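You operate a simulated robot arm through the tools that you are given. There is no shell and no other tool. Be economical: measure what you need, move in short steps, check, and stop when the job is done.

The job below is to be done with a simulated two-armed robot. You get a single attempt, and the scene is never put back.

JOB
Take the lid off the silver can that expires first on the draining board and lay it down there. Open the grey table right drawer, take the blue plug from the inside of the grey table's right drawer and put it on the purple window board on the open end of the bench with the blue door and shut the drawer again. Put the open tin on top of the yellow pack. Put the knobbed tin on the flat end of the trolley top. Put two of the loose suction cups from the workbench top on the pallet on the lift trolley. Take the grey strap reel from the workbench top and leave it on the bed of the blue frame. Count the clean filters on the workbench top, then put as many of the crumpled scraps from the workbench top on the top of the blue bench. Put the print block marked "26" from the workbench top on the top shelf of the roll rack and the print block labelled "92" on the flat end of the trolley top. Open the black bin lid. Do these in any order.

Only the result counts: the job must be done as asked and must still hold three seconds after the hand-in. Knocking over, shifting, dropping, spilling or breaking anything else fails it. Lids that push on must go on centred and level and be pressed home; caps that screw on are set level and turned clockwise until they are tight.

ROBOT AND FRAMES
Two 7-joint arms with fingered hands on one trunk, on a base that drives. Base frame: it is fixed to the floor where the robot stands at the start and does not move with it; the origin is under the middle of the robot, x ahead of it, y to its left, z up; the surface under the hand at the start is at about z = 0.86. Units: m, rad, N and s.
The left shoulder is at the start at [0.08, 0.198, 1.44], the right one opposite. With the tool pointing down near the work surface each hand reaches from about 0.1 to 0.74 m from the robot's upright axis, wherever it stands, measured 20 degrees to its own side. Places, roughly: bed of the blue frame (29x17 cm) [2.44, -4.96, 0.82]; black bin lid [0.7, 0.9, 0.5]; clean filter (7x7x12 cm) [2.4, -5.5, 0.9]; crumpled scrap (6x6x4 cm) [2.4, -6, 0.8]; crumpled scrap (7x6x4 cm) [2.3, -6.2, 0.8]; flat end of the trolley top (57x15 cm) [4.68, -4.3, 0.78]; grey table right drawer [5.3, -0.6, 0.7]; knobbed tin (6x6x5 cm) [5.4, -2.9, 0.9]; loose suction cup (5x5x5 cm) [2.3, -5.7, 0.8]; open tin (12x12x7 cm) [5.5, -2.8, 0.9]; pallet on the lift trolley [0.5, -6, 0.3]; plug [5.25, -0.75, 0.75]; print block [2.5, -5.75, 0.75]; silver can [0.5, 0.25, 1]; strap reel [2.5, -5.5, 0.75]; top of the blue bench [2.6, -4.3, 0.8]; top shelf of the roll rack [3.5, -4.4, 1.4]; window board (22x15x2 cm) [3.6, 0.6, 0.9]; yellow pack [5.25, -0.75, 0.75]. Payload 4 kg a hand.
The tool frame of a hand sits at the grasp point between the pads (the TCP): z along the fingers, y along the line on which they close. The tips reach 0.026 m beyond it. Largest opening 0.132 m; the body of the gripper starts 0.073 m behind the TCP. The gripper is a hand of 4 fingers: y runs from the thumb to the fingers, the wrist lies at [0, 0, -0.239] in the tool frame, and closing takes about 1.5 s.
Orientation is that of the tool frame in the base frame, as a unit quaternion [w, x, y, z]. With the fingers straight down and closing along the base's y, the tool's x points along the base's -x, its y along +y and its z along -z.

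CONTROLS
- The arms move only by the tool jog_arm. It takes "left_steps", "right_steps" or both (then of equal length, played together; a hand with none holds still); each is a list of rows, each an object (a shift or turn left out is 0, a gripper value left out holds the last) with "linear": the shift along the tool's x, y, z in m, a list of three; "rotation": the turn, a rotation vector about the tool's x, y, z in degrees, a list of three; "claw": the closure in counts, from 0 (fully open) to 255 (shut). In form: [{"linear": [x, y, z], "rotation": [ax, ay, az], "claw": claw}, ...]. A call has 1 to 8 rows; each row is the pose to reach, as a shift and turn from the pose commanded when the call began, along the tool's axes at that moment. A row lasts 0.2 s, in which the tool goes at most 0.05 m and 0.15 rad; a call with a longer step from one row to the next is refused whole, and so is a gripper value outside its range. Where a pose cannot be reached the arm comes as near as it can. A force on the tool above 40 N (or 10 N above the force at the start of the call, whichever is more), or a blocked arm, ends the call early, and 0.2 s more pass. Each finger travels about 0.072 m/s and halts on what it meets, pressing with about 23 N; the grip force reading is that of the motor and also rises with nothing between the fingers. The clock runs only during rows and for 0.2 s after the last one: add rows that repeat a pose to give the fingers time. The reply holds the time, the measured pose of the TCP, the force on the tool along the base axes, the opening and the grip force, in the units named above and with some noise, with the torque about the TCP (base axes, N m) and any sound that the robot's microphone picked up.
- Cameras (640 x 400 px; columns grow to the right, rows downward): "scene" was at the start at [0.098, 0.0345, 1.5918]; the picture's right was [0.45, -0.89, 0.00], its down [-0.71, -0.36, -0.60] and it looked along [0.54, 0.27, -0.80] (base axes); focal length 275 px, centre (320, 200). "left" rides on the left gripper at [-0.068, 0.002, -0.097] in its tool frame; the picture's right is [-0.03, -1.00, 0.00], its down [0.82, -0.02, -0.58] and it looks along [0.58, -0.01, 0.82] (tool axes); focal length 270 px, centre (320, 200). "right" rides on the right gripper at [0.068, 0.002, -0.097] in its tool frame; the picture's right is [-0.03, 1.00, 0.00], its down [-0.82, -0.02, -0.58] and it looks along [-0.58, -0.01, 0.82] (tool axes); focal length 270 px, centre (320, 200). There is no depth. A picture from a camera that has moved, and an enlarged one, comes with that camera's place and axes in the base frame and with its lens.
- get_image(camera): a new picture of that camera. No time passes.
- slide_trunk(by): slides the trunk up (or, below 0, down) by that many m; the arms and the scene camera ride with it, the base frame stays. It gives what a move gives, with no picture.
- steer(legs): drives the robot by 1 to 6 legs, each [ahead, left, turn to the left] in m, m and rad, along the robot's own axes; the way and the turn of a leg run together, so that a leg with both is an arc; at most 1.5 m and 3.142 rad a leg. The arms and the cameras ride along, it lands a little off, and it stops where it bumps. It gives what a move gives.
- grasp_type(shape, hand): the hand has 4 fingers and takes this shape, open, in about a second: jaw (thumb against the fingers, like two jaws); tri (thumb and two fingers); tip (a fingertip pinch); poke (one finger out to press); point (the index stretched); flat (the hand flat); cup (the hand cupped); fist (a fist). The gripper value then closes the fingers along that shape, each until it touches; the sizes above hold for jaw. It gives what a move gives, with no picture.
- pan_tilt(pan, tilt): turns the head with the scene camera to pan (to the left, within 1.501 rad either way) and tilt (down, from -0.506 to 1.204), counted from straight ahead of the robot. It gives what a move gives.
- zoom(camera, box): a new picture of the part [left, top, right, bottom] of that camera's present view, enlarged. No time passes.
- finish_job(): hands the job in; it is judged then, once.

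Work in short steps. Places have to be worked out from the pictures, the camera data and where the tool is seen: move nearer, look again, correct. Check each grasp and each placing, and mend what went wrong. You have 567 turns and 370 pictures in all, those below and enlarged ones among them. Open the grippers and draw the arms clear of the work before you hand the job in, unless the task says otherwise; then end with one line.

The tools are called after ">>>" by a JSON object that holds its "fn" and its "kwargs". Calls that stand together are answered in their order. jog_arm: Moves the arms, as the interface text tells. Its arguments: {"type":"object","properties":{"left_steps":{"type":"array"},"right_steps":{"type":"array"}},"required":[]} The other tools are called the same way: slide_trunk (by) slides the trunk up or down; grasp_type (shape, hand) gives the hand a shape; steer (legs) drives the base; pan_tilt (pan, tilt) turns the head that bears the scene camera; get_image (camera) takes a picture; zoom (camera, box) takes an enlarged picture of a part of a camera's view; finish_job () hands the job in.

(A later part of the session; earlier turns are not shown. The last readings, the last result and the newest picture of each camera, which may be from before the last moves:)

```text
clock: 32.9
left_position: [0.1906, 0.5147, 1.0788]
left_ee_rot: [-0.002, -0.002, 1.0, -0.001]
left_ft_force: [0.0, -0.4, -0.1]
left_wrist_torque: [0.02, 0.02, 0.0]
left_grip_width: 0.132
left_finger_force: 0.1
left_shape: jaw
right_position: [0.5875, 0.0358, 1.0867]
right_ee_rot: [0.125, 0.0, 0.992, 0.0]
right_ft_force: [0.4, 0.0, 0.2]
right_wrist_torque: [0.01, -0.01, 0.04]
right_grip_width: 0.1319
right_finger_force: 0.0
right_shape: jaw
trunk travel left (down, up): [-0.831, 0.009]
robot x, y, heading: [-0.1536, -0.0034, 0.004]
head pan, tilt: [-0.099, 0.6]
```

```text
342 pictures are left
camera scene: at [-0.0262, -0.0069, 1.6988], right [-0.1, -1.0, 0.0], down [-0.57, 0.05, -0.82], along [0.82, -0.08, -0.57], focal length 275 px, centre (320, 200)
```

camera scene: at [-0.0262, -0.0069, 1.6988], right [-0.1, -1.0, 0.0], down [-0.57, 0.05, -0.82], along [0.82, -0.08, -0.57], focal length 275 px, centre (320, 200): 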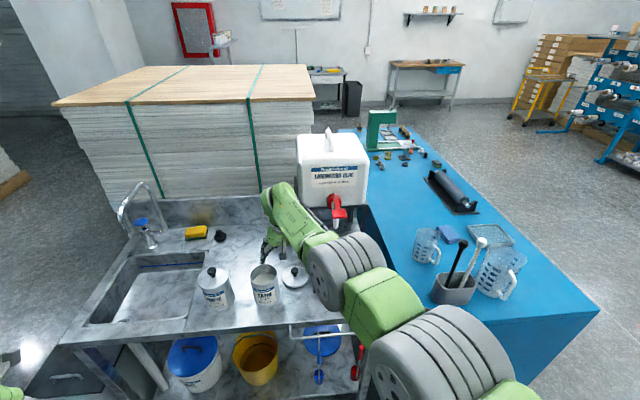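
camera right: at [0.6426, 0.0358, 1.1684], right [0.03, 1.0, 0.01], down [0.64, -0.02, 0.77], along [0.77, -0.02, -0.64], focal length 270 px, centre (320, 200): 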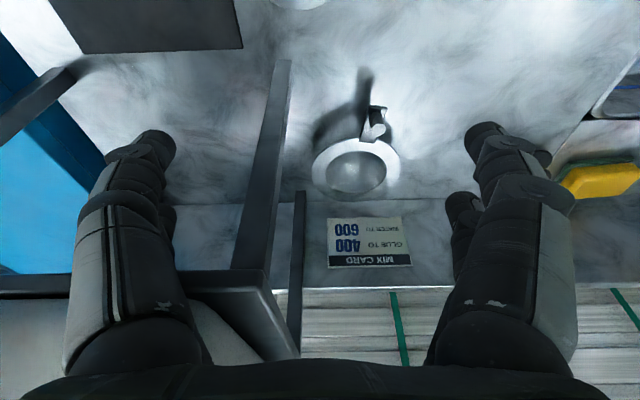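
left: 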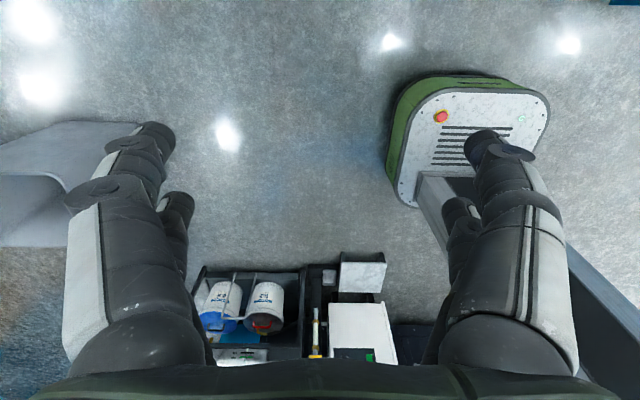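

Free now. I try again to retract the right arm, restoring the upright tool.

>>> {"fn": "jog_arm", "kwargs": {"right_steps": [{"linear": [0, 0, -0.03], "rotation": [0, 0, 0]}, {"linear": [0.04, -0.02, -0.03], "rotation": [0, 4, 0]}, {"linear": [0.08, -0.05, -0.03], "rotation": [0, 8, 0]}, {"linear": [0.12, -0.08, -0.03], "rotation": [0, 14, 0]}, {"linear": [0.16, -0.1, -0.03], "rotation": [0, 14, 0]}, {"linear": [0.2, -0.12, -0.03], "rotation": [0, 14, 0]}]}}

>>> {"fn": "get_image", "kwargs": {"camera": "scene"}}

```text
clock: 34.3
left_position: [0.1887, 0.5151, 1.0809]
left_ee_rot: [0.0, -0.002, 1.0, 0.0]
left_ft_force: [-0.4, 0.2, -0.3]
left_wrist_torque: [0.01, 0.03, -0.01]
left_grip_width: 0.1318
left_finger_force: 0.0
left_shape: jaw
right_position: [0.5277, -0.0201, 1.0741]
right_ee_rot: [0.005, 0.001, 1.0, 0.001]
right_ft_force: [0.6, 0.6, 0.7]
right_wrist_torque: [0.03, 0.05, 0.01]
right_grip_width: 0.1317
right_finger_force: 0.2
right_shape: jaw
right hand out of reach, approached as far as the arm can: row 2, 3, 4, 5, 6
trunk travel left (down, up): [-0.831, 0.009]
robot x, y, heading: [-0.154, -0.0048, 0.003]
head pan, tilt: [-0.099, 0.6]
```

```text
341 pictures are left
camera scene: at [-0.031, -0.0072, 1.6992], right [-0.1, -1.0, 0.0], down [-0.56, 0.05, -0.82], along [0.82, -0.08, -0.57], focal length 275 px, centre (320, 200)
```

scene: 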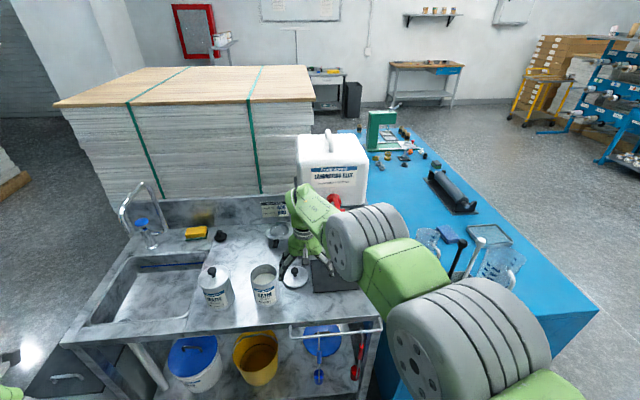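

Still stuck in x. I try a large upward move to fold the arm differently.

>>> {"fn": "jog_arm", "kwargs": {"right_steps": [{"linear": [0, 0, -0.05]}, {"linear": [0, 0, -0.1]}, {"linear": [0, 0, -0.15]}, {"linear": [0, 0, -0.2]}, {"linear": [0, 0, -0.25]}, {"linear": [0, 0, -0.25]}]}}

>>> {"fn": "jog_arm", "kwargs": {"right_steps": [{"linear": [0.04, 0, 0]}, {"linear": [0.08, 0, 0]}, {"linear": [0.12, 0, 0]}, {"linear": [0.12, 0, 0]}]}}

```text
clock: 35.7
left_position: [0.1872, 0.5163, 1.0802]
left_ee_rot: [0.0, -0.002, 1.0, 0.001]
left_ft_force: [-0.6, -0.4, -0.2]
left_wrist_torque: [0.0, -0.02, 0.0]
left_grip_width: 0.1317
left_finger_force: 0.0
left_shape: jaw
right_position: [0.5245, -0.0178, 1.3257]
right_ee_rot: [0.005, 0.0, 1.0, 0.0]
right_ft_force: [0.0, 0.2, 0.0]
right_wrist_torque: [0.02, 0.02, 0.0]
right_grip_width: 0.132
right_finger_force: 0.0
right_shape: jaw
right hand out of reach, approached as far as the arm can: row 1, 2, 3, 4
trunk travel left (down, up): [-0.831, 0.009]
robot x, y, heading: [-0.1479, 0.0038, -0.002]
head pan, tilt: [-0.099, 0.6]
```

```text
clock: 36.7
left_position: [0.1884, 0.5146, 1.08]
left_ee_rot: [0.001, -0.001, 1.0, 0.0]
left_ft_force: [-0.6, -0.5, -0.5]
left_wrist_torque: [0.01, -0.01, -0.01]
left_grip_width: 0.1317
left_finger_force: 0.1
left_shape: jaw
right_position: [0.505, 0.0083, 1.3492]
right_ee_rot: [0.004, 0.001, 1.0, 0.0]
right_ft_force: [-0.4, -0.6, 0.6]
right_wrist_torque: [0.0, -0.04, 0.01]
right_grip_width: 0.1315
right_finger_force: 0.0
right_shape: jaw
right hand out of reach, approached as far as the arm can: row 1, 2, 3, 4
trunk travel left (down, up): [-0.831, 0.009]
robot x, y, heading: [-0.1513, 0.0001, 0.001]
head pan, tilt: [-0.099, 0.6]
```

Up works. Now try sideways (−y) and then back.

>>> {"fn": "jog_arm", "kwargs": {"right_steps": [{"linear": [0, -0.04, 0]}, {"linear": [0, -0.08, 0]}, {"linear": [0, -0.12, 0]}, {"linear": [0, -0.16, 0]}, {"linear": [0, -0.2, 0]}, {"linear": [0, -0.24, 0]}, {"linear": [0, -0.28, 0]}]}}

>>> {"fn": "jog_arm", "kwargs": {"right_steps": [{"linear": [0.04, 0, 0]}, {"linear": [0.08, 0, 0]}, {"linear": [0.12, 0, 0]}, {"linear": [0.12, 0, 0]}]}}

>>> {"fn": "get_image", "kwargs": {"camera": "scene"}}

```text
clock: 38.3
left_position: [0.1867, 0.5125, 1.0812]
left_ee_rot: [-0.001, -0.003, 1.0, 0.001]
left_ft_force: [-0.3, -0.9, -0.2]
left_wrist_torque: [-0.02, 0.02, -0.02]
left_grip_width: 0.1321
left_finger_force: 0.1
left_shape: jaw
right_position: [0.5343, -0.2768, 1.3494]
right_ee_rot: [0.004, 0.001, 1.0, 0.002]
right_ft_force: [0.2, 0.4, -0.1]
right_wrist_torque: [0.01, 0.01, -0.01]
right_grip_width: 0.1316
right_finger_force: 0.0
right_shape: jaw
right hand out of reach, approached as far as the arm can: row 1, 2, 3, 4, 5, 6, 7
trunk travel left (down, up): [-0.831, 0.009]
robot x, y, heading: [-0.1501, -0.0003, 0.003]
head pan, tilt: [-0.099, 0.6]
```

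```text
clock: 39.3
left_position: [0.1873, 0.5143, 1.0795]
left_ee_rot: [-0.001, -0.001, 1.0, 0.001]
left_ft_force: [0.2, 0.0, -0.3]
left_wrist_torque: [-0.05, 0.0, -0.01]
left_grip_width: 0.1319
left_finger_force: 0.1
left_shape: jaw
right_position: [0.5339, -0.2817, 1.3487]
right_ee_rot: [0.005, 0.0, 1.0, 0.0]
right_ft_force: [-0.4, -0.1, 0.2]
right_wrist_torque: [-0.03, 0.02, 0.0]
right_grip_width: 0.132
right_finger_force: 0.1
right_shape: jaw
right hand out of reach, approached as far as the arm can: row 1, 2, 3, 4
trunk travel left (down, up): [-0.831, 0.009]
robot x, y, heading: [-0.153, -0.0048, 0.007]
head pan, tilt: [-0.099, 0.6]
```

```text
340 pictures are left
camera scene: at [-0.0321, -0.0066, 1.6993], right [-0.1, -1.0, 0.0], down [-0.56, 0.05, -0.82], along [0.82, -0.08, -0.57], focal length 275 px, centre (320, 200)
```

scene: 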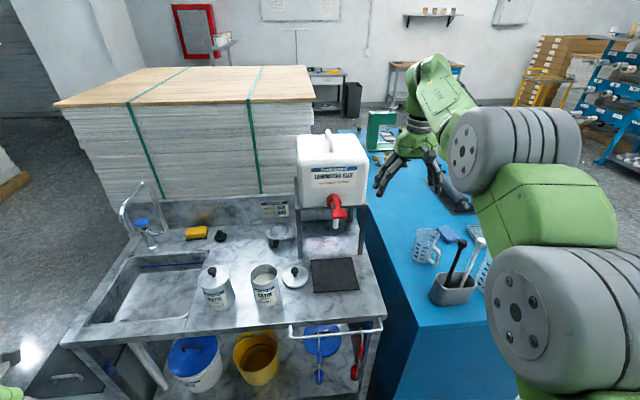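

The arm seems stuck at the straight-elbow singularity; I try a sweep inward (+y) and down-diagonal, which should bend the elbow.

>>> {"fn": "jog_arm", "kwargs": {"right_steps": [{"linear": [0.03, 0.04, 0]}, {"linear": [0.06, 0.08, 0]}, {"linear": [0.09, 0.12, 0]}, {"linear": [0.12, 0.16, 0]}, {"linear": [0.15, 0.2, 0]}, {"linear": [0.18, 0.24, 0]}, {"linear": [0.2, 0.28, 0]}, {"linear": [0.2, 0.28, 0]}]}}

>>> {"fn": "jog_arm", "kwargs": {"right_steps": [{"linear": [0.0, -0.04, 0]}, {"linear": [0, -0.08, 0]}, {"linear": [0, -0.12, 0]}, {"linear": [0, -0.12, 0]}]}}

```text
clock: 41.1
left_position: [0.1864, 0.5151, 1.0798]
left_ee_rot: [0.001, -0.001, 1.0, -0.001]
left_ft_force: [0.3, 0.6, -0.6]
left_wrist_torque: [0.05, -0.01, -0.02]
left_grip_width: 0.1318
left_finger_force: 0.1
left_shape: jaw
right_position: [0.4823, 0.0612, 1.3494]
right_ee_rot: [0.005, 0.001, 1.0, 0.0]
right_ft_force: [0.5, -0.5, 0.2]
right_wrist_torque: [-0.01, -0.01, -0.01]
right_grip_width: 0.1318
right_finger_force: 0.1
right_shape: jaw
right hand out of reach, approached as far as the arm can: row 1, 2, 3, 4, 5, 6, 7, 8
trunk travel left (down, up): [-0.831, 0.009]
robot x, y, heading: [-0.1552, 0.0001, 0.003]
head pan, tilt: [-0.099, 0.6]
```

```text
clock: 42.1
left_position: [0.1871, 0.5153, 1.0802]
left_ee_rot: [0.0, -0.001, 1.0, 0.0]
left_ft_force: [0.8, 0.4, 0.1]
left_wrist_torque: [-0.01, -0.04, 0.0]
left_grip_width: 0.1318
left_finger_force: 0.0
left_shape: jaw
right_position: [0.5217, -0.0488, 1.3497]
right_ee_rot: [0.005, 0.001, 1.0, 0.0]
right_ft_force: [0.2, 0.6, 0.0]
right_wrist_torque: [-0.02, 0.01, 0.02]
right_grip_width: 0.1321
right_finger_force: 0.0
right_shape: jaw
right hand out of reach, approached as far as the arm can: row 1, 2, 3, 4
trunk travel left (down, up): [-0.831, 0.009]
robot x, y, heading: [-0.152, -0.001, 0.004]
head pan, tilt: [-0.099, 0.6]
```

Try a downward chord (free space, staying well above the bench).

>>> {"fn": "jog_arm", "kwargs": {"right_steps": [{"linear": [0.04, 0, 0.03]}, {"linear": [0.07, 0, 0.06]}, {"linear": [0.1, 0, 0.09]}, {"linear": [0.13, 0, 0.12]}, {"linear": [0.16, 0, 0.15]}, {"linear": [0.19, 0, 0.18]}, {"linear": [0.2, 0, 0.2]}]}}

```text
clock: 43.7
left_position: [0.187, 0.5144, 1.0814]
left_ee_rot: [0.0, -0.003, 1.0, 0.0]
left_ft_force: [-0.9, 0.3, 0.2]
left_wrist_torque: [-0.05, 0.02, -0.02]
left_grip_width: 0.1321
left_finger_force: 0.1
left_shape: jaw
right_position: [0.5099, -0.0089, 1.3495]
right_ee_rot: [0.005, 0.001, 1.0, -0.001]
right_ft_force: [-0.1, 0.4, -1.1]
right_wrist_torque: [0.03, 0.01, 0.01]
right_grip_width: 0.1321
right_finger_force: 0.2
right_shape: jaw
right hand out of reach, approached as far as the arm can: row 1, 2, 3, 4, 5, 6, 7
trunk travel left (down, up): [-0.831, 0.009]
robot x, y, heading: [-0.1512, 0.0028, 0.005]
head pan, tilt: [-0.099, 0.6]
```

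Curious: z did not go down either. I test a pure downward move.

>>> {"fn": "jog_arm", "kwargs": {"right_steps": [{"linear": [0, 0, 0.04]}, {"linear": [0, 0, 0.08]}, {"linear": [0, 0, 0.12]}, {"linear": [0, 0, 0.12]}]}}

```text
clock: 44.7
left_position: [0.1871, 0.514, 1.0804]
left_ee_rot: [-0.001, -0.002, 1.0, 0.0]
left_ft_force: [-0.8, -0.1, 0.1]
left_wrist_torque: [0.01, 0.01, 0.02]
left_grip_width: 0.1321
left_finger_force: 0.1
left_shape: jaw
right_position: [0.5102, -0.0099, 1.3489]
right_ee_rot: [0.005, 0.001, 1.0, -0.001]
right_ft_force: [-0.3, -0.2, 0.1]
right_wrist_torque: [-0.05, 0.02, 0.03]
right_grip_width: 0.1319
right_finger_force: 0.0
right_shape: jaw
right hand out of reach, approached as far as the arm can: row 1, 2, 3, 4
trunk travel left (down, up): [-0.831, 0.009]
robot x, y, heading: [-0.1514, -0.0016, 0.003]
head pan, tilt: [-0.099, 0.6]
```

No downward motion. I test whether rotating the wrist (yaw about tool z) together with down frees it.

>>> {"fn": "jog_arm", "kwargs": {"right_steps": [{"rotation": [0, 8, 0]}, {"rotation": [0, 16, 0]}, {"rotation": [0, 24, 0]}, {"rotation": [0, 24, 0]}]}}

>>> {"fn": "jog_arm", "kwargs": {"right_steps": [{"linear": [0.04, 0, 0.0]}, {"linear": [0.08, 0, 0.0]}, {"linear": [0.12, 0, 0]}, {"linear": [0.12, 0, 0]}]}}

>>> {"fn": "get_image", "kwargs": {"camera": "scene"}}

```text
clock: 45.7
left_position: [0.1861, 0.5137, 1.0804]
left_ee_rot: [0.0, -0.003, 1.0, 0.0]
left_ft_force: [0.7, -0.8, 0.0]
left_wrist_torque: [0.02, 0.0, 0.0]
left_grip_width: 0.1319
left_finger_force: 0.0
left_shape: jaw
right_position: [0.4367, -0.0274, 1.3364]
right_ee_rot: [-0.186, 0.001, 0.983, 0.005]
right_ft_force: [0.6, -0.1, -0.7]
right_wrist_torque: [-0.02, -0.05, 0.01]
right_grip_width: 0.1321
right_finger_force: 0.1
right_shape: jaw
right hand out of reach, approached as far as the arm can: row 1, 2, 3, 4
trunk travel left (down, up): [-0.831, 0.009]
robot x, y, heading: [-0.1519, -0.0037, 0.005]
head pan, tilt: [-0.099, 0.6]
```

```text
clock: 46.7
left_position: [0.1885, 0.5153, 1.0808]
left_ee_rot: [-0.001, -0.002, 1.0, 0.0]
left_ft_force: [0.6, 0.0, -0.6]
left_wrist_torque: [0.0, 0.0, -0.01]
left_grip_width: 0.1318
left_finger_force: 0.0
left_shape: jaw
right_position: [0.4383, -0.0275, 1.3358]
right_ee_rot: [-0.186, 0.001, 0.983, 0.006]
right_ft_force: [-0.4, 0.2, 0.1]
right_wrist_torque: [0.0, -0.01, 0.02]
right_grip_width: 0.132
right_finger_force: 0.0
right_shape: jaw
right hand out of reach, approached as far as the arm can: row 1, 2, 3, 4
trunk travel left (down, up): [-0.831, 0.009]
robot x, y, heading: [-0.1535, -0.0004, 0.004]
head pan, tilt: [-0.099, 0.6]
```

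```text
339 pictures are left
camera scene: at [-0.0316, -0.0073, 1.6993], right [-0.1, -1.0, 0.0], down [-0.56, 0.05, -0.82], along [0.82, -0.08, -0.57], focal length 275 px, centre (320, 200)
```

scene: 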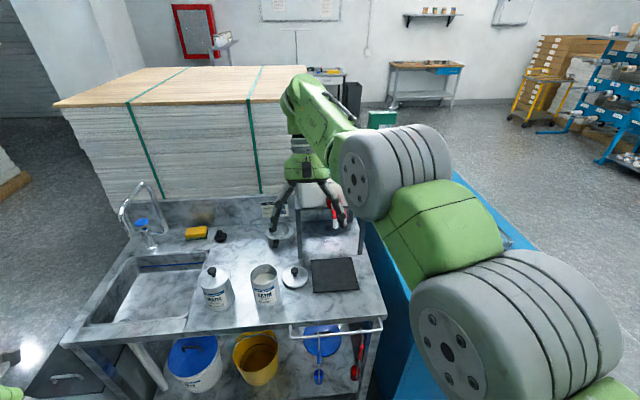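

The wrist point is what is stuck. Up was accepted before; I go further up, restore the pitch, and see.

>>> {"fn": "jog_arm", "kwargs": {"right_steps": [{"rotation": [0, -8, 0]}, {"rotation": [0, -16, 0]}, {"rotation": [0, -22, 0], "linear": [0, 0, -0.03]}, {"rotation": [0, -22, 0], "linear": [0, 0, -0.07]}, {"rotation": [0, -22, 0], "linear": [0, 0, -0.11]}, {"rotation": [0, -22, 0], "linear": [0, 0, -0.15]}, {"rotation": [0, -22, 0], "linear": [0, 0, -0.2]}]}}

>>> {"fn": "jog_arm", "kwargs": {"right_steps": [{"linear": [0.04, 0, 0.0]}, {"linear": [0.08, 0, 0.0]}, {"linear": [0.12, 0, 0]}, {"linear": [0.12, 0, 0]}]}}

```text
clock: 48.3
left_position: [0.1877, 0.5151, 1.0804]
left_ee_rot: [0.0, -0.002, 1.0, 0.001]
left_ft_force: [1.2, 0.0, 0.3]
left_wrist_torque: [-0.04, 0.01, 0.05]
left_grip_width: 0.132
left_finger_force: 0.1
left_shape: jaw
right_position: [0.4704, -0.0379, 1.4776]
right_ee_rot: [-0.012, 0.001, 1.0, 0.0]
right_ft_force: [0.7, 1.2, 0.3]
right_wrist_torque: [0.0, 0.01, 0.0]
right_grip_width: 0.132
right_finger_force: 0.1
right_shape: jaw
right hand out of reach, approached as far as the arm can: row 1, 2, 3, 4, 6, 7
trunk travel left (down, up): [-0.831, 0.009]
robot x, y, heading: [-0.1495, -0.0038, 0.003]
head pan, tilt: [-0.099, 0.6]
```

```text
clock: 49.3
left_position: [0.1875, 0.5142, 1.0811]
left_ee_rot: [0.0, -0.002, 1.0, 0.0]
left_ft_force: [0.6, -0.3, 0.0]
left_wrist_torque: [-0.02, 0.01, 0.0]
left_grip_width: 0.1319
left_finger_force: 0.1
left_shape: jaw
right_position: [0.462, -0.0208, 1.4819]
right_ee_rot: [-0.013, 0.001, 1.0, 0.0]
right_ft_force: [-0.2, -0.3, -0.8]
right_wrist_torque: [0.0, 0.0, 0.01]
right_grip_width: 0.132
right_finger_force: 0.2
right_shape: jaw
right hand out of reach, approached as far as the arm can: row 1, 2, 3, 4
trunk travel left (down, up): [-0.831, 0.009]
robot x, y, heading: [-0.1505, 0.0006, 0.002]
head pan, tilt: [-0.099, 0.6]
```

The elbow stays locked straight on its reach sphere. I try wrist yaw to shift the joints, then retreat.

>>> {"fn": "jog_arm", "kwargs": {"right_steps": [{"rotation": [0, 0, 8]}, {"rotation": [0, 0, 16]}, {"rotation": [0, 0, 24]}, {"rotation": [0, 0, 32]}, {"rotation": [0, 0, 40]}, {"rotation": [0, 0, 48]}, {"rotation": [0, 0, 56]}]}}

>>> {"fn": "jog_arm", "kwargs": {"right_steps": [{"linear": [0.02, 0.02, 0.0]}, {"linear": [0.04, 0.04, 0.0]}, {"linear": [0.07, 0.07, 0]}, {"linear": [0.1, 0.1, 0]}]}}

```text
clock: 50.9
left_position: [0.1869, 0.5147, 1.0811]
left_ee_rot: [0.0, -0.001, 1.0, 0.001]
left_ft_force: [-0.7, 0.6, -0.4]
left_wrist_torque: [0.01, -0.01, 0.01]
left_grip_width: 0.1319
left_finger_force: 0.0
left_shape: jaw
right_position: [0.4634, -0.0225, 1.4821]
right_ee_rot: [-0.011, 0.471, 0.882, -0.005]
right_ft_force: [-0.2, 0.0, -0.3]
right_wrist_torque: [0.0, 0.05, 0.01]
right_grip_width: 0.132
right_finger_force: 0.0
right_shape: jaw
trunk travel left (down, up): [-0.831, 0.009]
robot x, y, heading: [-0.1526, -0.0037, 0.002]
head pan, tilt: [-0.099, 0.6]
```

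```text
clock: 51.9
left_position: [0.1862, 0.5151, 1.0797]
left_ee_rot: [0.0, -0.002, 1.0, -0.001]
left_ft_force: [-0.1, -0.3, 0.7]
left_wrist_torque: [-0.01, -0.03, 0.02]
left_grip_width: 0.1319
left_finger_force: 0.0
left_shape: jaw
right_position: [0.4456, 0.0749, 1.4472]
right_ee_rot: [-0.011, 0.47, 0.882, -0.006]
right_ft_force: [-0.1, 0.2, -0.1]
right_wrist_torque: [-0.01, -0.01, -0.02]
right_grip_width: 0.132
right_finger_force: 0.0
right_shape: jaw
right hand out of reach, approached as far as the arm can: row 1, 2, 3, 4
trunk travel left (down, up): [-0.831, 0.009]
robot x, y, heading: [-0.1511, 0.0041, 0.003]
head pan, tilt: [-0.099, 0.6]
```

It still slides on the sphere. I undo the yaw and sweep the arm far out to the right side, where other joint limits should make it fold.

>>> {"fn": "jog_arm", "kwargs": {"right_steps": [{"rotation": [0, 0, -8]}, {"rotation": [0, 0, -16]}, {"rotation": [0, 0, -24]}, {"rotation": [0, 0, -32]}, {"rotation": [0, 0, -40]}, {"rotation": [0, 0, -48]}, {"rotation": [0, 0, -56]}]}}

>>> {"fn": "jog_arm", "kwargs": {"right_steps": [{"linear": [0, -0.05, 0]}, {"linear": [0, -0.1, 0]}, {"linear": [0, -0.15, 0]}, {"linear": [0, -0.2, 0]}, {"linear": [0, -0.25, 0]}, {"linear": [0, -0.3, 0]}, {"linear": [0, -0.35, 0]}, {"linear": [0, -0.4, 0]}]}}

>>> {"fn": "jog_arm", "kwargs": {"right_steps": [{"linear": [0.02, -0.045, 0]}, {"linear": [0.04, -0.09, 0]}, {"linear": [0.06, -0.135, 0]}, {"linear": [0.08, -0.18, 0]}, {"linear": [0.12, -0.21, 0]}, {"linear": [0.16, -0.23, 0]}, {"linear": [0.2, -0.25, 0]}, {"linear": [0.24, -0.25, 0]}]}}

```text
clock: 53.5
left_position: [0.1872, 0.5151, 1.0811]
left_ee_rot: [-0.001, -0.002, 1.0, 0.0]
left_ft_force: [0.6, 0.4, 0.1]
left_wrist_torque: [0.0, 0.0, 0.0]
left_grip_width: 0.1318
left_finger_force: 0.1
left_shape: jaw
right_position: [0.4449, 0.0707, 1.4468]
right_ee_rot: [-0.012, 0.0, 1.0, 0.002]
right_ft_force: [-1.2, 0.2, -0.7]
right_wrist_torque: [0.01, -0.03, -0.01]
right_grip_width: 0.132
right_finger_force: 0.1
right_shape: jaw
trunk travel left (down, up): [-0.831, 0.009]
robot x, y, heading: [-0.153, 0.001, 0.005]
head pan, tilt: [-0.099, 0.6]
```

```text
clock: 55.3
left_position: [0.1865, 0.5134, 1.0815]
left_ee_rot: [0.0, -0.001, 1.0, 0.001]
left_ft_force: [-0.3, 0.2, 0.9]
left_wrist_torque: [0.02, 0.0, 0.01]
left_grip_width: 0.1318
left_finger_force: 0.0
left_shape: jaw
right_position: [0.4794, -0.3412, 1.4656]
right_ee_rot: [-0.013, 0.0, 1.0, 0.001]
right_ft_force: [0.2, -0.6, 0.3]
right_wrist_torque: [0.01, 0.01, -0.02]
right_grip_width: 0.1319
right_finger_force: 0.0
right_shape: jaw
right hand out of reach, approached as far as the arm can: row 1, 2, 3, 4, 5, 6, 7, 8
trunk travel left (down, up): [-0.831, 0.009]
robot x, y, heading: [-0.1506, 0.0007, 0.007]
head pan, tilt: [-0.099, 0.6]
```

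```text
clock: 57.1
left_position: [0.186, 0.5134, 1.0821]
left_ee_rot: [0.0, -0.001, 1.0, 0.001]
left_ft_force: [-0.9, -0.2, 0.2]
left_wrist_torque: [0.03, 0.02, 0.0]
left_grip_width: 0.132
left_finger_force: 0.1
left_shape: jaw
right_position: [0.2835, -0.6382, 1.4766]
right_ee_rot: [-0.012, 0.0, 1.0, 0.002]
right_ft_force: [0.2, -0.5, 0.0]
right_wrist_torque: [0.03, 0.0, -0.01]
right_grip_width: 0.1319
right_finger_force: 0.1
right_shape: jaw
right hand out of reach, approached as far as the arm can: row 1, 2, 3, 5, 6, 7, 8
trunk travel left (down, up): [-0.831, 0.009]
robot x, y, heading: [-0.154, 0.0029, 0.005]
head pan, tilt: [-0.099, 0.6]
```

Still on the sphere at the right side. I test down and inward here.

>>> {"fn": "jog_arm", "kwargs": {"right_steps": [{"linear": [0, 0, 0.05]}, {"linear": [0, 0, 0.1]}, {"linear": [0, 0, 0.15]}, {"linear": [0, 0, 0.2]}, {"linear": [0, 0, 0.25]}]}}

>>> {"fn": "jog_arm", "kwargs": {"right_steps": [{"linear": [0.05, 0, 0]}, {"linear": [0.1, 0, 0]}, {"linear": [0.15, 0, 0]}, {"linear": [0.2, 0, 0]}, {"linear": [0.25, 0, 0]}, {"linear": [0.3, 0, 0]}]}}

```text
clock: 58.3
left_position: [0.1867, 0.5149, 1.0812]
left_ee_rot: [0.001, -0.001, 1.0, 0.0]
left_ft_force: [-0.3, -1.3, 0.2]
left_wrist_torque: [0.03, -0.02, -0.04]
left_grip_width: 0.1316
left_finger_force: 0.0
left_shape: jaw
right_position: [0.3068, -0.6685, 1.3484]
right_ee_rot: [-0.013, 0.001, 1.0, 0.001]
right_ft_force: [-0.4, -0.1, 0.9]
right_wrist_torque: [0.03, -0.01, -0.01]
right_grip_width: 0.1319
right_finger_force: 0.0
right_shape: jaw
right hand out of reach, approached as far as the arm can: row 1, 2, 3, 4, 5
trunk travel left (down, up): [-0.831, 0.009]
robot x, y, heading: [-0.1504, 0.0009, 0.005]
head pan, tilt: [-0.099, 0.6]
```

```text
clock: 59.7
left_position: [0.1841, 0.5135, 1.0816]
left_ee_rot: [0.001, -0.002, 1.0, 0.0]
left_ft_force: [-0.5, 1.0, 0.5]
left_wrist_torque: [0.01, -0.03, 0.0]
left_grip_width: 0.132
left_finger_force: 0.1
left_shape: jaw
right_position: [0.0254, -0.7964, 1.3502]
right_ee_rot: [-0.01, 0.001, 1.0, 0.003]
right_ft_force: [0.3, 0.6, -0.5]
right_wrist_torque: [0.0, -0.01, 0.01]
right_grip_width: 0.132
right_finger_force: 0.0
right_shape: jaw
right hand out of reach, approached as far as the arm can: row 1, 2, 3, 4, 5, 6
trunk travel left (down, up): [-0.831, 0.009]
robot x, y, heading: [-0.1524, 0.0035, 0.002]
head pan, tilt: [-0.099, 0.6]
```

I recruit the wrist limits: rotate the hand so the fingers point back toward the robot, which should force the elbow to bend.

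>>> {"fn": "jog_arm", "kwargs": {"right_steps": [{"rotation": [-8, 0, 0], "linear": [0, 0.03, 0]}, {"rotation": [-16, 0, 0], "linear": [0, 0.06, 0]}, {"rotation": [-24, 0, 0], "linear": [0, 0.1, 0]}, {"rotation": [-32, 0, 0], "linear": [0, 0.13, 0]}, {"rotation": [-40, 0, 0], "linear": [0, 0.17, 0]}, {"rotation": [-48, 0, 0], "linear": [0, 0.2, 0]}, {"rotation": [-56, 0, 0], "linear": [0, 0.23, 0]}, {"rotation": [-64, 0, 0], "linear": [0, 0.26, 0]}]}}

>>> {"fn": "pan_tilt", "kwargs": {"pan": -1.3, "tilt": 0.3}}

>>> {"fn": "get_image", "kwargs": {"camera": "scene"}}

```text
clock: 61.5
left_position: [0.1877, 0.514, 1.0804]
left_ee_rot: [-0.001, -0.001, 1.0, 0.0]
left_ft_force: [-0.3, 0.3, -0.7]
left_wrist_torque: [-0.03, 0.03, -0.02]
left_grip_width: 0.1319
left_finger_force: 0.1
left_shape: jaw
right_position: [0.1342, -0.6925, 1.3741]
right_ee_rot: [0.103, 0.02, 0.974, 0.202]
right_ft_force: [0.3, 0.8, -1.2]
right_wrist_torque: [0.0, -0.01, 0.01]
right_grip_width: 0.1319
right_finger_force: 0.0
right_shape: jaw
right hand out of reach, approached as far as the arm can: row 3, 4, 5, 6, 7, 8
trunk travel left (down, up): [-0.831, 0.009]
robot x, y, heading: [-0.1519, 0.001, 0.003]
head pan, tilt: [-0.099, 0.6]
```

```text
clock: 62.9
left_position: [0.1878, 0.5149, 1.0791]
left_ee_rot: [0.0, -0.002, 1.0, 0.0]
left_ft_force: [-0.1, -0.1, -0.4]
left_wrist_torque: [0.0, -0.01, 0.01]
left_grip_width: 0.1321
left_finger_force: 0.0
left_shape: jaw
right_position: [0.1323, -0.6932, 1.3742]
right_ee_rot: [0.103, 0.019, 0.974, 0.202]
right_ft_force: [0.3, -0.2, 0.1]
right_wrist_torque: [-0.02, 0.0, -0.02]
right_grip_width: 0.1321
right_finger_force: 0.0
right_shape: jaw
trunk travel left (down, up): [-0.831, 0.009]
robot x, y, heading: [-0.1534, 0.0046, 0.003]
head pan, tilt: [-1.3, 0.3]
```

```text
338 pictures are left
camera scene: at [-0.0946, -0.0889, 1.7268], right [-0.96, -0.27, 0.0], down [-0.08, 0.28, -0.96], along [0.26, -0.92, -0.3], focal length 275 px, centre (320, 200)
```

scene: 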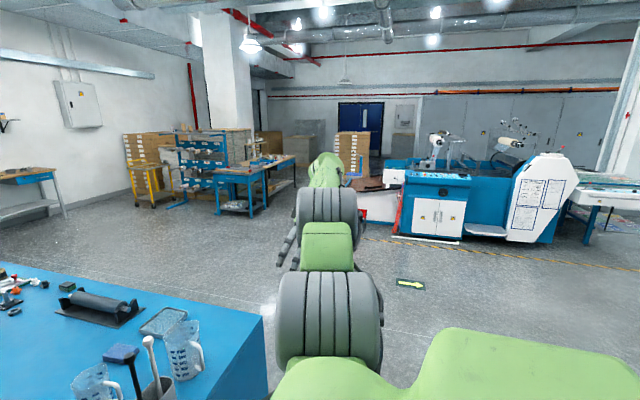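

The arm is visibly straight and the elbow axis horizontal; it did not fold downward, so it should fold upward. I rotate the fingers outward and up instead.

>>> {"fn": "jog_arm", "kwargs": {"right_steps": [{"rotation": [8, 0, 0]}, {"rotation": [16, 0, 0]}, {"rotation": [24, 0, 0]}, {"rotation": [32, 0, 0]}, {"rotation": [40, 0, 0]}, {"rotation": [48, 0, 0]}, {"rotation": [56, 0, 0]}, {"rotation": [64, 0, 0]}]}}

>>> {"fn": "jog_arm", "kwargs": {"right_steps": [{"rotation": [8, 0, 0]}, {"rotation": [16, 0, 0]}, {"rotation": [24, 0, 0]}, {"rotation": [32, 0, 0]}, {"rotation": [40, 0, 0]}, {"rotation": [48, 0, 0]}, {"rotation": [56, 0, 0]}, {"rotation": [64, 0, 0]}]}}

>>> {"fn": "get_image", "kwargs": {"camera": "scene"}}

```text
clock: 64.7
left_position: [0.1872, 0.5131, 1.0805]
left_ee_rot: [0.0, -0.002, 1.0, 0.0]
left_ft_force: [0.2, 0.2, 0.4]
left_wrist_torque: [0.02, -0.02, -0.01]
left_grip_width: 0.1321
left_finger_force: 0.0
left_shape: jaw
right_position: [0.1978, -0.9099, 1.4088]
right_ee_rot: [0.076, 0.072, 0.933, -0.343]
right_ft_force: [-0.2, 0.0, 0.0]
right_wrist_torque: [0.0, 0.0, 0.02]
right_grip_width: 0.1322
right_finger_force: 0.1
right_shape: jaw
right hand out of reach, approached as far as the arm can: row 1, 2, 3, 4, 5, 6, 7, 8
trunk travel left (down, up): [-0.831, 0.009]
robot x, y, heading: [-0.1514, 0.002, 0.004]
head pan, tilt: [-1.3, 0.3]
```

```text
clock: 66.5
left_position: [0.1869, 0.5139, 1.0817]
left_ee_rot: [0.0, -0.002, 1.0, 0.0]
left_ft_force: [-0.2, -0.5, 0.2]
left_wrist_torque: [0.0, 0.0, 0.0]
left_grip_width: 0.1319
left_finger_force: 0.1
left_shape: jaw
right_position: [0.2194, -0.9495, 1.632]
right_ee_rot: [-0.029, -0.103, -0.608, 0.787]
right_ft_force: [-0.3, -1.1, -0.2]
right_wrist_torque: [-0.01, -0.02, 0.0]
right_grip_width: 0.132
right_finger_force: 0.1
right_shape: jaw
right hand out of reach, approached as far as the arm can: row 1, 2, 3, 4, 5, 6, 7, 8
trunk travel left (down, up): [-0.831, 0.009]
robot x, y, heading: [-0.1486, 0.0007, 0.002]
head pan, tilt: [-1.3, 0.3]
```

```text
337 pictures are left
camera scene: at [-0.0949, -0.0894, 1.7268], right [-0.96, -0.27, 0.0], down [-0.08, 0.28, -0.96], along [0.26, -0.92, -0.3], focal length 275 px, centre (320, 200)
```

scene: 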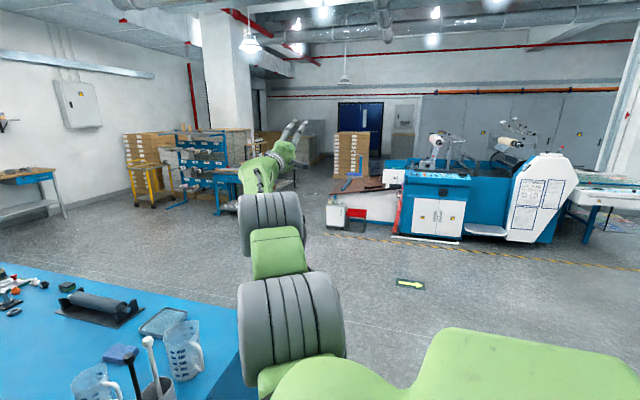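

Fingers now point outward, slightly up. I continue rotating upward to saturate the wrist.

>>> {"fn": "jog_arm", "kwargs": {"right_steps": [{"rotation": [8, 0, 0]}, {"rotation": [16, 0, 0]}, {"rotation": [24, 0, 0]}, {"rotation": [32, 0, 0]}, {"rotation": [40, 0, 0]}, {"rotation": [48, 0, 0]}, {"rotation": [56, 0, 0]}, {"rotation": [64, 0, 0]}]}}

>>> {"fn": "jog_arm", "kwargs": {"right_steps": [{"rotation": [8, 0, 0]}, {"rotation": [16, 0, 0]}, {"rotation": [24, 0, 0]}, {"rotation": [32, 0, 0]}, {"rotation": [40, 0, 0]}, {"rotation": [48, 0, 0]}, {"rotation": [56, 0, 0]}, {"rotation": [64, 0, 0]}]}}

>>> {"fn": "get_image", "kwargs": {"camera": "scene"}}

```text
clock: 68.3
left_position: [0.1871, 0.5156, 1.0813]
left_ee_rot: [0.0, -0.002, 1.0, 0.0]
left_ft_force: [-0.7, -0.9, -0.6]
left_wrist_torque: [-0.02, 0.0, 0.02]
left_grip_width: 0.1318
left_finger_force: 0.1
left_shape: jaw
right_position: [0.1543, -0.8173, 1.6572]
right_ee_rot: [0.03, -0.101, -0.098, 0.99]
right_ft_force: [-0.5, 0.5, -1.3]
right_wrist_torque: [0.01, 0.05, 0.0]
right_grip_width: 0.1321
right_finger_force: 0.0
right_shape: jaw
right hand out of reach, approached as far as the arm can: row 3, 4, 5, 6, 7, 8
trunk travel left (down, up): [-0.831, 0.009]
robot x, y, heading: [-0.1514, 0.0003, 0.009]
head pan, tilt: [-1.3, 0.3]
```

```text
clock: 70.1
left_position: [0.1865, 0.5149, 1.0815]
left_ee_rot: [0.0, -0.002, 1.0, 0.0]
left_ft_force: [0.5, -0.1, -0.2]
left_wrist_torque: [-0.01, 0.01, 0.06]
left_grip_width: 0.1318
left_finger_force: 0.0
left_shape: jaw
right_position: [0.0636, -0.6152, 1.6475]
right_ee_rot: [0.08, -0.07, 0.441, 0.891]
right_ft_force: [0.3, -0.6, 0.0]
right_wrist_torque: [0.03, -0.01, -0.02]
right_grip_width: 0.132
right_finger_force: 0.1
right_shape: jaw
right hand out of reach, approached as far as the arm can: row 1, 2, 3, 4, 5, 6, 7, 8
trunk travel left (down, up): [-0.831, 0.009]
robot x, y, heading: [-0.1542, -0.0006, 0.003]
head pan, tilt: [-1.3, 0.3]
```

```text
336 pictures are left
camera scene: at [-0.0958, -0.0882, 1.7269], right [-0.96, -0.27, 0.0], down [-0.08, 0.28, -0.96], along [0.26, -0.92, -0.3], focal length 275 px, centre (320, 200)
```

scene: 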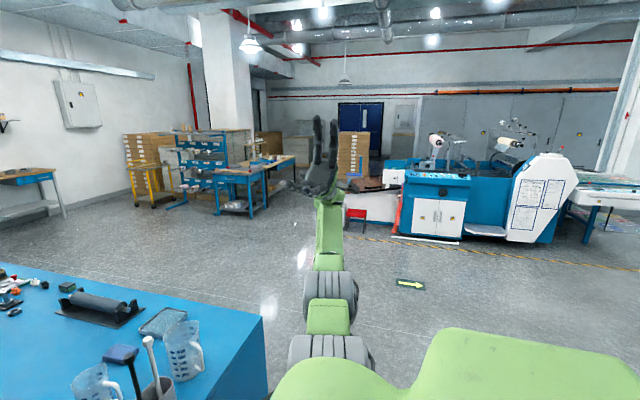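

Fingers now point up and inward; one more push.

>>> {"fn": "jog_arm", "kwargs": {"right_steps": [{"rotation": [8, 0, 0]}, {"rotation": [16, 0, 0]}, {"rotation": [24, 0, 0]}, {"rotation": [32, 0, 0]}, {"rotation": [40, 0, 0]}, {"rotation": [48, 0, 0]}, {"rotation": [56, 0, 0]}, {"rotation": [64, 0, 0]}]}}

>>> {"fn": "get_image", "kwargs": {"camera": "scene"}}

```text
clock: 71.9
left_position: [0.185, 0.5155, 1.0814]
left_ee_rot: [0.001, -0.001, 1.0, -0.001]
left_ft_force: [0.2, 0.3, 0.7]
left_wrist_torque: [0.04, -0.02, -0.02]
left_grip_width: 0.1318
left_finger_force: 0.0
left_shape: jaw
right_position: [-0.0006, -0.3793, 1.6859]
right_ee_rot: [0.104, -0.022, 0.824, 0.556]
right_ft_force: [-0.5, 1.2, 0.6]
right_wrist_torque: [-0.04, -0.02, -0.03]
right_grip_width: 0.1321
right_finger_force: 0.0
right_shape: jaw
right hand out of reach, approached as far as the arm can: row 1, 2, 3, 4, 5, 6, 7, 8
trunk travel left (down, up): [-0.831, 0.009]
robot x, y, heading: [-0.1482, 0.0014, 0.005]
head pan, tilt: [-1.3, 0.3]
```

```text
335 pictures are left
camera scene: at [-0.0984, -0.0875, 1.7268], right [-0.96, -0.27, 0.0], down [-0.08, 0.28, -0.96], along [0.26, -0.92, -0.29], focal length 275 px, centre (320, 200)
```

scene: 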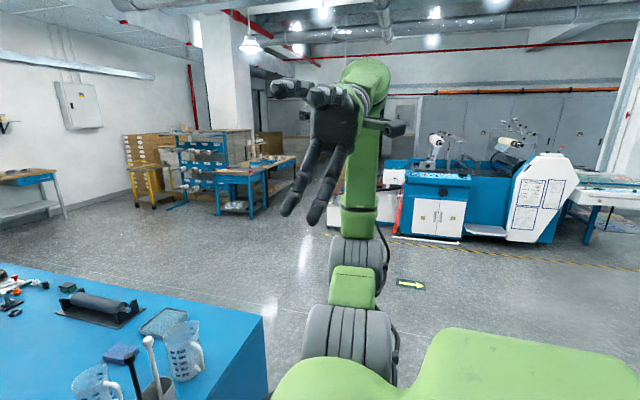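

The elbow has bent (forearm up). Now I bring the hand forward and down, continuing the rotation so the fingers point down again.

>>> {"fn": "jog_arm", "kwargs": {"right_steps": [{"rotation": [8, 0, 0], "linear": [-0.016, -0.041, 0.018]}, {"rotation": [16, 0, 0], "linear": [-0.032, -0.082, 0.036]}, {"rotation": [24, 0, 0], "linear": [-0.048, -0.124, 0.055]}, {"rotation": [32, 0, 0], "linear": [-0.065, -0.165, 0.074]}, {"rotation": [40, 0, 0], "linear": [-0.081, -0.206, 0.092]}, {"rotation": [48, 0, 0], "linear": [-0.097, -0.248, 0.111]}, {"rotation": [56, 0, 0], "linear": [-0.113, -0.289, 0.129]}, {"rotation": [64, 0, 0], "linear": [-0.13, -0.331, 0.148]}]}}

>>> {"fn": "get_image", "kwargs": {"camera": "scene"}}

```text
clock: 73.4
left_position: [0.186, 0.5148, 1.0815]
left_ee_rot: [0.002, 0.0, 1.0, 0.0]
left_ft_force: [-0.4, 0.2, -0.2]
left_wrist_torque: [-0.01, 0.01, -0.02]
left_grip_width: 0.1319
left_finger_force: 0.1
left_shape: jaw
right_position: [0.0271, -0.2495, 1.4841]
right_ee_rot: [0.11, 0.024, 0.977, 0.181]
right_ft_force: [8.4, 30.7, 7.4]
right_wrist_torque: [0.5, -0.12, -0.15]
right_grip_width: 0.1293
right_finger_force: 0.1
right_shape: jaw
right hand out of reach, approached as far as the arm can: row 1, 2, 3, 4, 5, 6, 7
trunk travel left (down, up): [-0.831, 0.009]
robot x, y, heading: [-0.1521, -0.0016, 0.003]
head pan, tilt: [-1.3, 0.3]
stopped in row 7 (right hand): the force on the tool passed its limit at 64 N (the readings are from after the stop); the commanded pose is now the measured one
```

```text
334 pictures are left
camera scene: at [-0.0992, -0.0877, 1.727], right [-0.96, -0.27, 0.0], down [-0.08, 0.28, -0.96], along [0.26, -0.92, -0.29], focal length 275 px, centre (320, 200)
```

scene: 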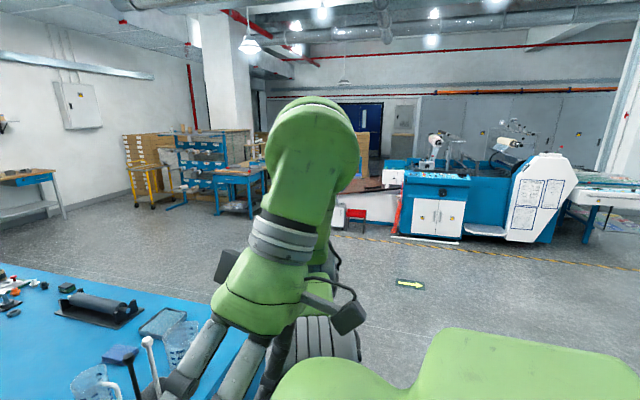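

The fingers touched the robot's own upper arm. Fingers are nearly down; I move forward (+x), away from the body.

>>> {"fn": "jog_arm", "kwargs": {"right_steps": [{"linear": [-0.03, 0.01, -0.01]}, {"linear": [-0.07, 0.02, -0.01]}, {"linear": [-0.11, 0.02, -0.01]}, {"linear": [-0.15, 0.02, 0.0]}, {"linear": [-0.19, 0.02, 0.0]}, {"linear": [-0.23, 0.02, 0.0]}]}}

>>> {"fn": "pan_tilt", "kwargs": {"pan": -0.6, "tilt": 0.6}}

>>> {"fn": "get_image", "kwargs": {"camera": "scene"}}

```text
clock: 73.7
left_position: [0.1898, 0.5148, 1.0811]
left_ee_rot: [0.001, 0.0, 1.0, 0.001]
left_ft_force: [0.8, -0.5, 0.8]
left_wrist_torque: [-0.01, -0.02, 0.0]
left_grip_width: 0.1321
left_finger_force: 0.1
left_shape: jaw
right_position: [0.0362, -0.248, 1.4853]
right_ee_rot: [0.107, 0.026, 0.977, 0.183]
right_ft_force: [-1.0, 29.3, 14.3]
right_wrist_torque: [0.2, 0.25, -0.49]
right_grip_width: 0.129
right_finger_force: 0.0
right_shape: jaw
right hand out of reach, approached as far as the arm can: row 1
trunk travel left (down, up): [-0.831, 0.009]
robot x, y, heading: [-0.1531, -0.0017, 0.002]
head pan, tilt: [-1.3, 0.3]
stopped in row 1 (right hand): the force on the tool passed its limit at 50 N (the readings are from after the stop); the commanded pose is now the measured one
```

```text
clock: 74.7
left_position: [0.1873, 0.5145, 1.0815]
left_ee_rot: [0.001, -0.001, 1.0, 0.0]
left_ft_force: [-0.1, -0.8, 0.7]
left_wrist_torque: [-0.04, 0.02, 0.03]
left_grip_width: 0.1319
left_finger_force: 0.2
left_shape: jaw
right_position: [0.0331, -0.2481, 1.4865]
right_ee_rot: [0.107, 0.026, 0.977, 0.183]
right_ft_force: [0.4, 30.5, 28.3]
right_wrist_torque: [-0.44, 0.41, -0.45]
right_grip_width: 0.1292
right_finger_force: 0.1
right_shape: jaw
trunk travel left (down, up): [-0.831, 0.009]
robot x, y, heading: [-0.1499, -0.0008, -0.002]
head pan, tilt: [-0.6, 0.6]
```

```text
333 pictures are left
camera scene: at [-0.0483, -0.049, 1.6994], right [-0.56, -0.83, 0.0], down [-0.47, 0.32, -0.83], along [0.68, -0.47, -0.56], focal length 275 px, centre (320, 200)
```

scene: 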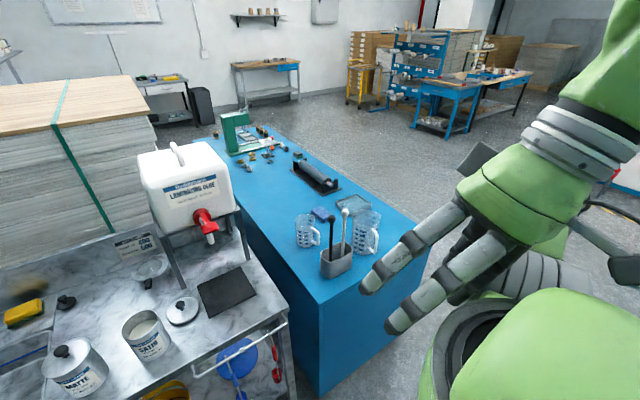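

The upper arm pushes the fingers up and inward; I move up, inward and forward.

>>> {"fn": "jog_arm", "kwargs": {"right_steps": [{"linear": [-0.018, 0.025, -0.018]}, {"linear": [-0.037, 0.049, -0.037]}, {"linear": [-0.06, 0.06, -0.06]}]}}

>>> {"fn": "jog_arm", "kwargs": {"right_steps": [{"linear": [-0.04, 0.0, -0.005]}, {"linear": [-0.08, 0.0, -0.01]}, {"linear": [-0.12, 0.0, -0.02]}, {"linear": [-0.16, 0.0, -0.02]}, {"linear": [-0.2, 0.0, -0.02]}]}}

>>> {"fn": "get_image", "kwargs": {"camera": "scene"}}

```text
clock: 75.1
left_position: [0.189, 0.5157, 1.0804]
left_ee_rot: [0.001, -0.002, 1.0, -0.001]
left_ft_force: [0.1, 0.1, 0.2]
left_wrist_torque: [0.0, -0.03, 0.02]
left_grip_width: 0.1317
left_finger_force: 0.1
left_shape: jaw
right_position: [0.0412, -0.2341, 1.5039]
right_ee_rot: [0.099, 0.007, 0.979, 0.18]
right_ft_force: [-10.2, 10.6, 10.4]
right_wrist_torque: [1.48, 0.2, 0.69]
right_grip_width: 0.1295
right_finger_force: 0.1
right_shape: jaw
right hand out of reach, approached as far as the arm can: row 1
trunk travel left (down, up): [-0.831, 0.009]
robot x, y, heading: [-0.1466, 0.0007, 0.0]
head pan, tilt: [-0.6, 0.6]
stopped in row 1 (right hand): the force on the tool passed its limit at 188 N (the readings are from after the stop); the commanded pose is now the measured one
```

```text
clock: 75.5
left_position: [0.1873, 0.5137, 1.0824]
left_ee_rot: [0.001, -0.001, 1.0, 0.001]
left_ft_force: [0.3, -0.5, -0.2]
left_wrist_torque: [0.02, 0.03, -0.01]
left_grip_width: 0.1319
left_finger_force: 0.0
left_shape: jaw
right_position: [0.0373, -0.2354, 1.5011]
right_ee_rot: [0.093, -0.003, 0.979, 0.181]
right_ft_force: [-1.6, 5.7, 4.7]
right_wrist_torque: [2.12, -0.9, 1.56]
right_grip_width: 0.1297
right_finger_force: 0.1
right_shape: jaw
right hand out of reach, approached as far as the arm can: row 1
trunk travel left (down, up): [-0.831, 0.009]
robot x, y, heading: [-0.1498, 0.0025, 0.008]
head pan, tilt: [-0.6, 0.6]
stopped in row 1 (right hand): the force on the tool passed its limit at 91 N (the readings are from after the stop); the commanded pose is now the measured one
```

```text
332 pictures are left
camera scene: at [-0.0483, -0.05, 1.6993], right [-0.56, -0.83, 0.0], down [-0.47, 0.32, -0.83], along [0.68, -0.46, -0.56], focal length 275 px, centre (320, 200)
```

scene: 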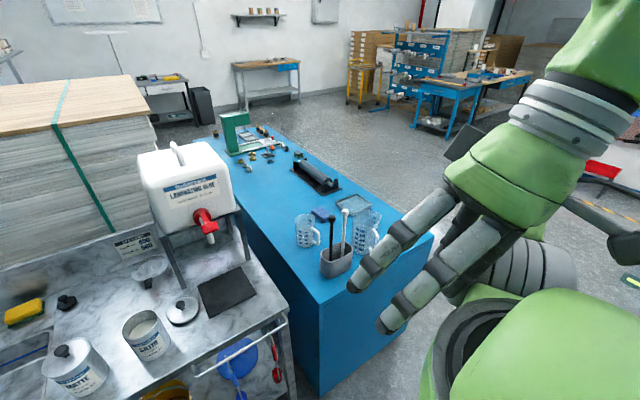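

The fingers straddle the upper arm; I move straight up.

>>> {"fn": "jog_arm", "kwargs": {"right_steps": [{"linear": [-0.003, 0.006, -0.016]}, {"linear": [-0.006, 0.012, -0.032]}, {"linear": [-0.01, 0.02, -0.055]}, {"linear": [-0.018, 0.035, -0.092]}]}}

>>> {"fn": "get_image", "kwargs": {"camera": "scene"}}

```text
clock: 75.8
left_position: [0.188, 0.5149, 1.0804]
left_ee_rot: [0.0, -0.001, 1.0, 0.001]
left_ft_force: [0.1, 0.0, 0.4]
left_wrist_torque: [0.0, 0.01, 0.0]
left_grip_width: 0.132
left_finger_force: 0.0
left_shape: jaw
right_position: [0.0366, -0.2315, 1.5105]
right_ee_rot: [0.091, -0.009, 0.979, 0.182]
right_ft_force: [-4.6, 13.2, 9.6]
right_wrist_torque: [0.96, 0.14, 0.22]
right_grip_width: 0.1296
right_finger_force: 0.1
right_shape: jaw
right hand out of reach, approached as far as the arm can: row 1
trunk travel left (down, up): [-0.831, 0.009]
robot x, y, heading: [-0.1527, -0.0017, 0.004]
head pan, tilt: [-0.6, 0.6]
stopped in row 1 (right hand): the force on the tool passed its limit at 91 N (the readings are from after the stop); the commanded pose is now the measured one
```

```text
331 pictures are left
camera scene: at [-0.0465, -0.0477, 1.6993], right [-0.56, -0.83, 0.0], down [-0.47, 0.32, -0.83], along [0.68, -0.47, -0.56], focal length 275 px, centre (320, 200)
```

scene: 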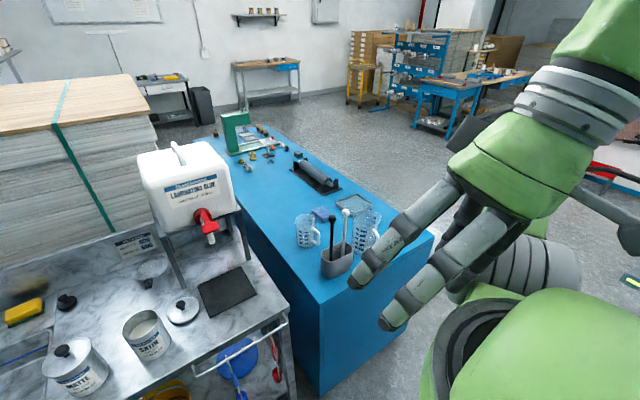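

Moving slowly upward. I combine upward motion with rotating back the way it came.

>>> {"fn": "jog_arm", "kwargs": {"right_steps": [{"linear": [-0.005, 0.0, -0.03], "rotation": [-5, 0, 0]}, {"linear": [-0.01, 0.0, -0.06], "rotation": [-10, 0, 0]}, {"linear": [-0.02, 0.02, -0.09], "rotation": [-15, 0, 0]}, {"linear": [-0.03, 0.03, -0.12], "rotation": [-20, 0, 0]}]}}

>>> {"fn": "get_image", "kwargs": {"camera": "scene"}}

```text
clock: 76.8
left_position: [0.1884, 0.5158, 1.0807]
left_ee_rot: [0.0, -0.002, 1.0, 0.001]
left_ft_force: [0.3, 0.5, -0.2]
left_wrist_torque: [0.0, 0.03, -0.03]
left_grip_width: 0.1319
left_finger_force: 0.0
left_shape: jaw
right_position: [0.0446, -0.2473, 1.6363]
right_ee_rot: [0.088, -0.025, 0.933, 0.349]
right_ft_force: [-0.2, -0.2, 0.5]
right_wrist_torque: [-0.01, -0.02, 0.02]
right_grip_width: 0.1318
right_finger_force: 0.1
right_shape: jaw
trunk travel left (down, up): [-0.831, 0.009]
robot x, y, heading: [-0.1547, -0.0011, 0.001]
head pan, tilt: [-0.6, 0.6]
```

```text
330 pictures are left
camera scene: at [-0.0466, -0.0477, 1.6993], right [-0.56, -0.83, 0.0], down [-0.47, 0.32, -0.83], along [0.68, -0.46, -0.56], focal length 275 px, centre (320, 200)
```

scene: 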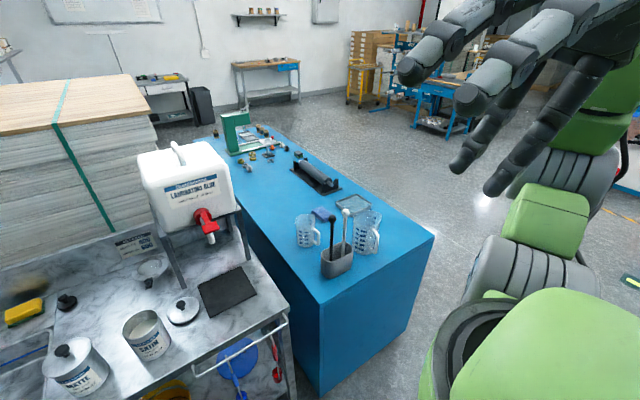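

Free of itself and responsive. Now forward, then fingers down.

>>> {"fn": "jog_arm", "kwargs": {"right_steps": [{"linear": [-0.041, -0.014, -0.003]}, {"linear": [-0.082, -0.029, -0.005]}, {"linear": [-0.123, -0.043, -0.008], "rotation": [7, 0, 0]}, {"linear": [-0.165, -0.058, -0.01], "rotation": [14, 0, 0]}, {"linear": [-0.206, -0.072, -0.013], "rotation": [21, 0, 0]}, {"linear": [-0.247, -0.087, -0.016], "rotation": [28, 0, 0]}, {"linear": [-0.247, -0.087, -0.016], "rotation": [35, 0, 0]}, {"linear": [-0.247, -0.087, -0.016], "rotation": [40, 0, 0]}]}}

>>> {"fn": "get_image", "kwargs": {"camera": "scene"}}

```text
clock: 78.4
left_position: [0.19, 0.5153, 1.0811]
left_ee_rot: [-0.001, -0.002, 1.0, 0.002]
left_ft_force: [0.1, -1.0, -0.3]
left_wrist_torque: [0.0, 0.07, -0.06]
left_grip_width: 0.1321
left_finger_force: 0.1
left_shape: jaw
right_position: [0.0183, -0.1932, 1.5469]
right_ee_rot: [0.096, -0.005, 0.988, 0.121]
right_ft_force: [13.8, 22.3, 9.7]
right_wrist_torque: [0.32, -0.38, 0.72]
right_grip_width: 0.1295
right_finger_force: 0.2
right_shape: jaw
right hand out of reach, approached as far as the arm can: row 1, 2, 3, 4, 5, 6, 7, 8
trunk travel left (down, up): [-0.831, 0.009]
robot x, y, heading: [-0.1543, 0.002, 0.003]
head pan, tilt: [-0.6, 0.6]
stopped in row 8 (right hand): the force on the tool passed its limit at 56 N (the readings are from after the stop); the commanded pose is now the measured one
```

```text
329 pictures are left
camera scene: at [-0.0428, -0.0491, 1.699], right [-0.56, -0.83, 0.0], down [-0.47, 0.32, -0.82], along [0.68, -0.46, -0.57], focal length 275 px, centre (320, 200)
```

scene: 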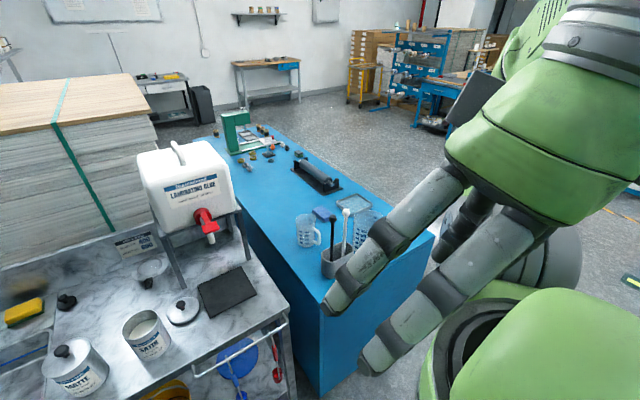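

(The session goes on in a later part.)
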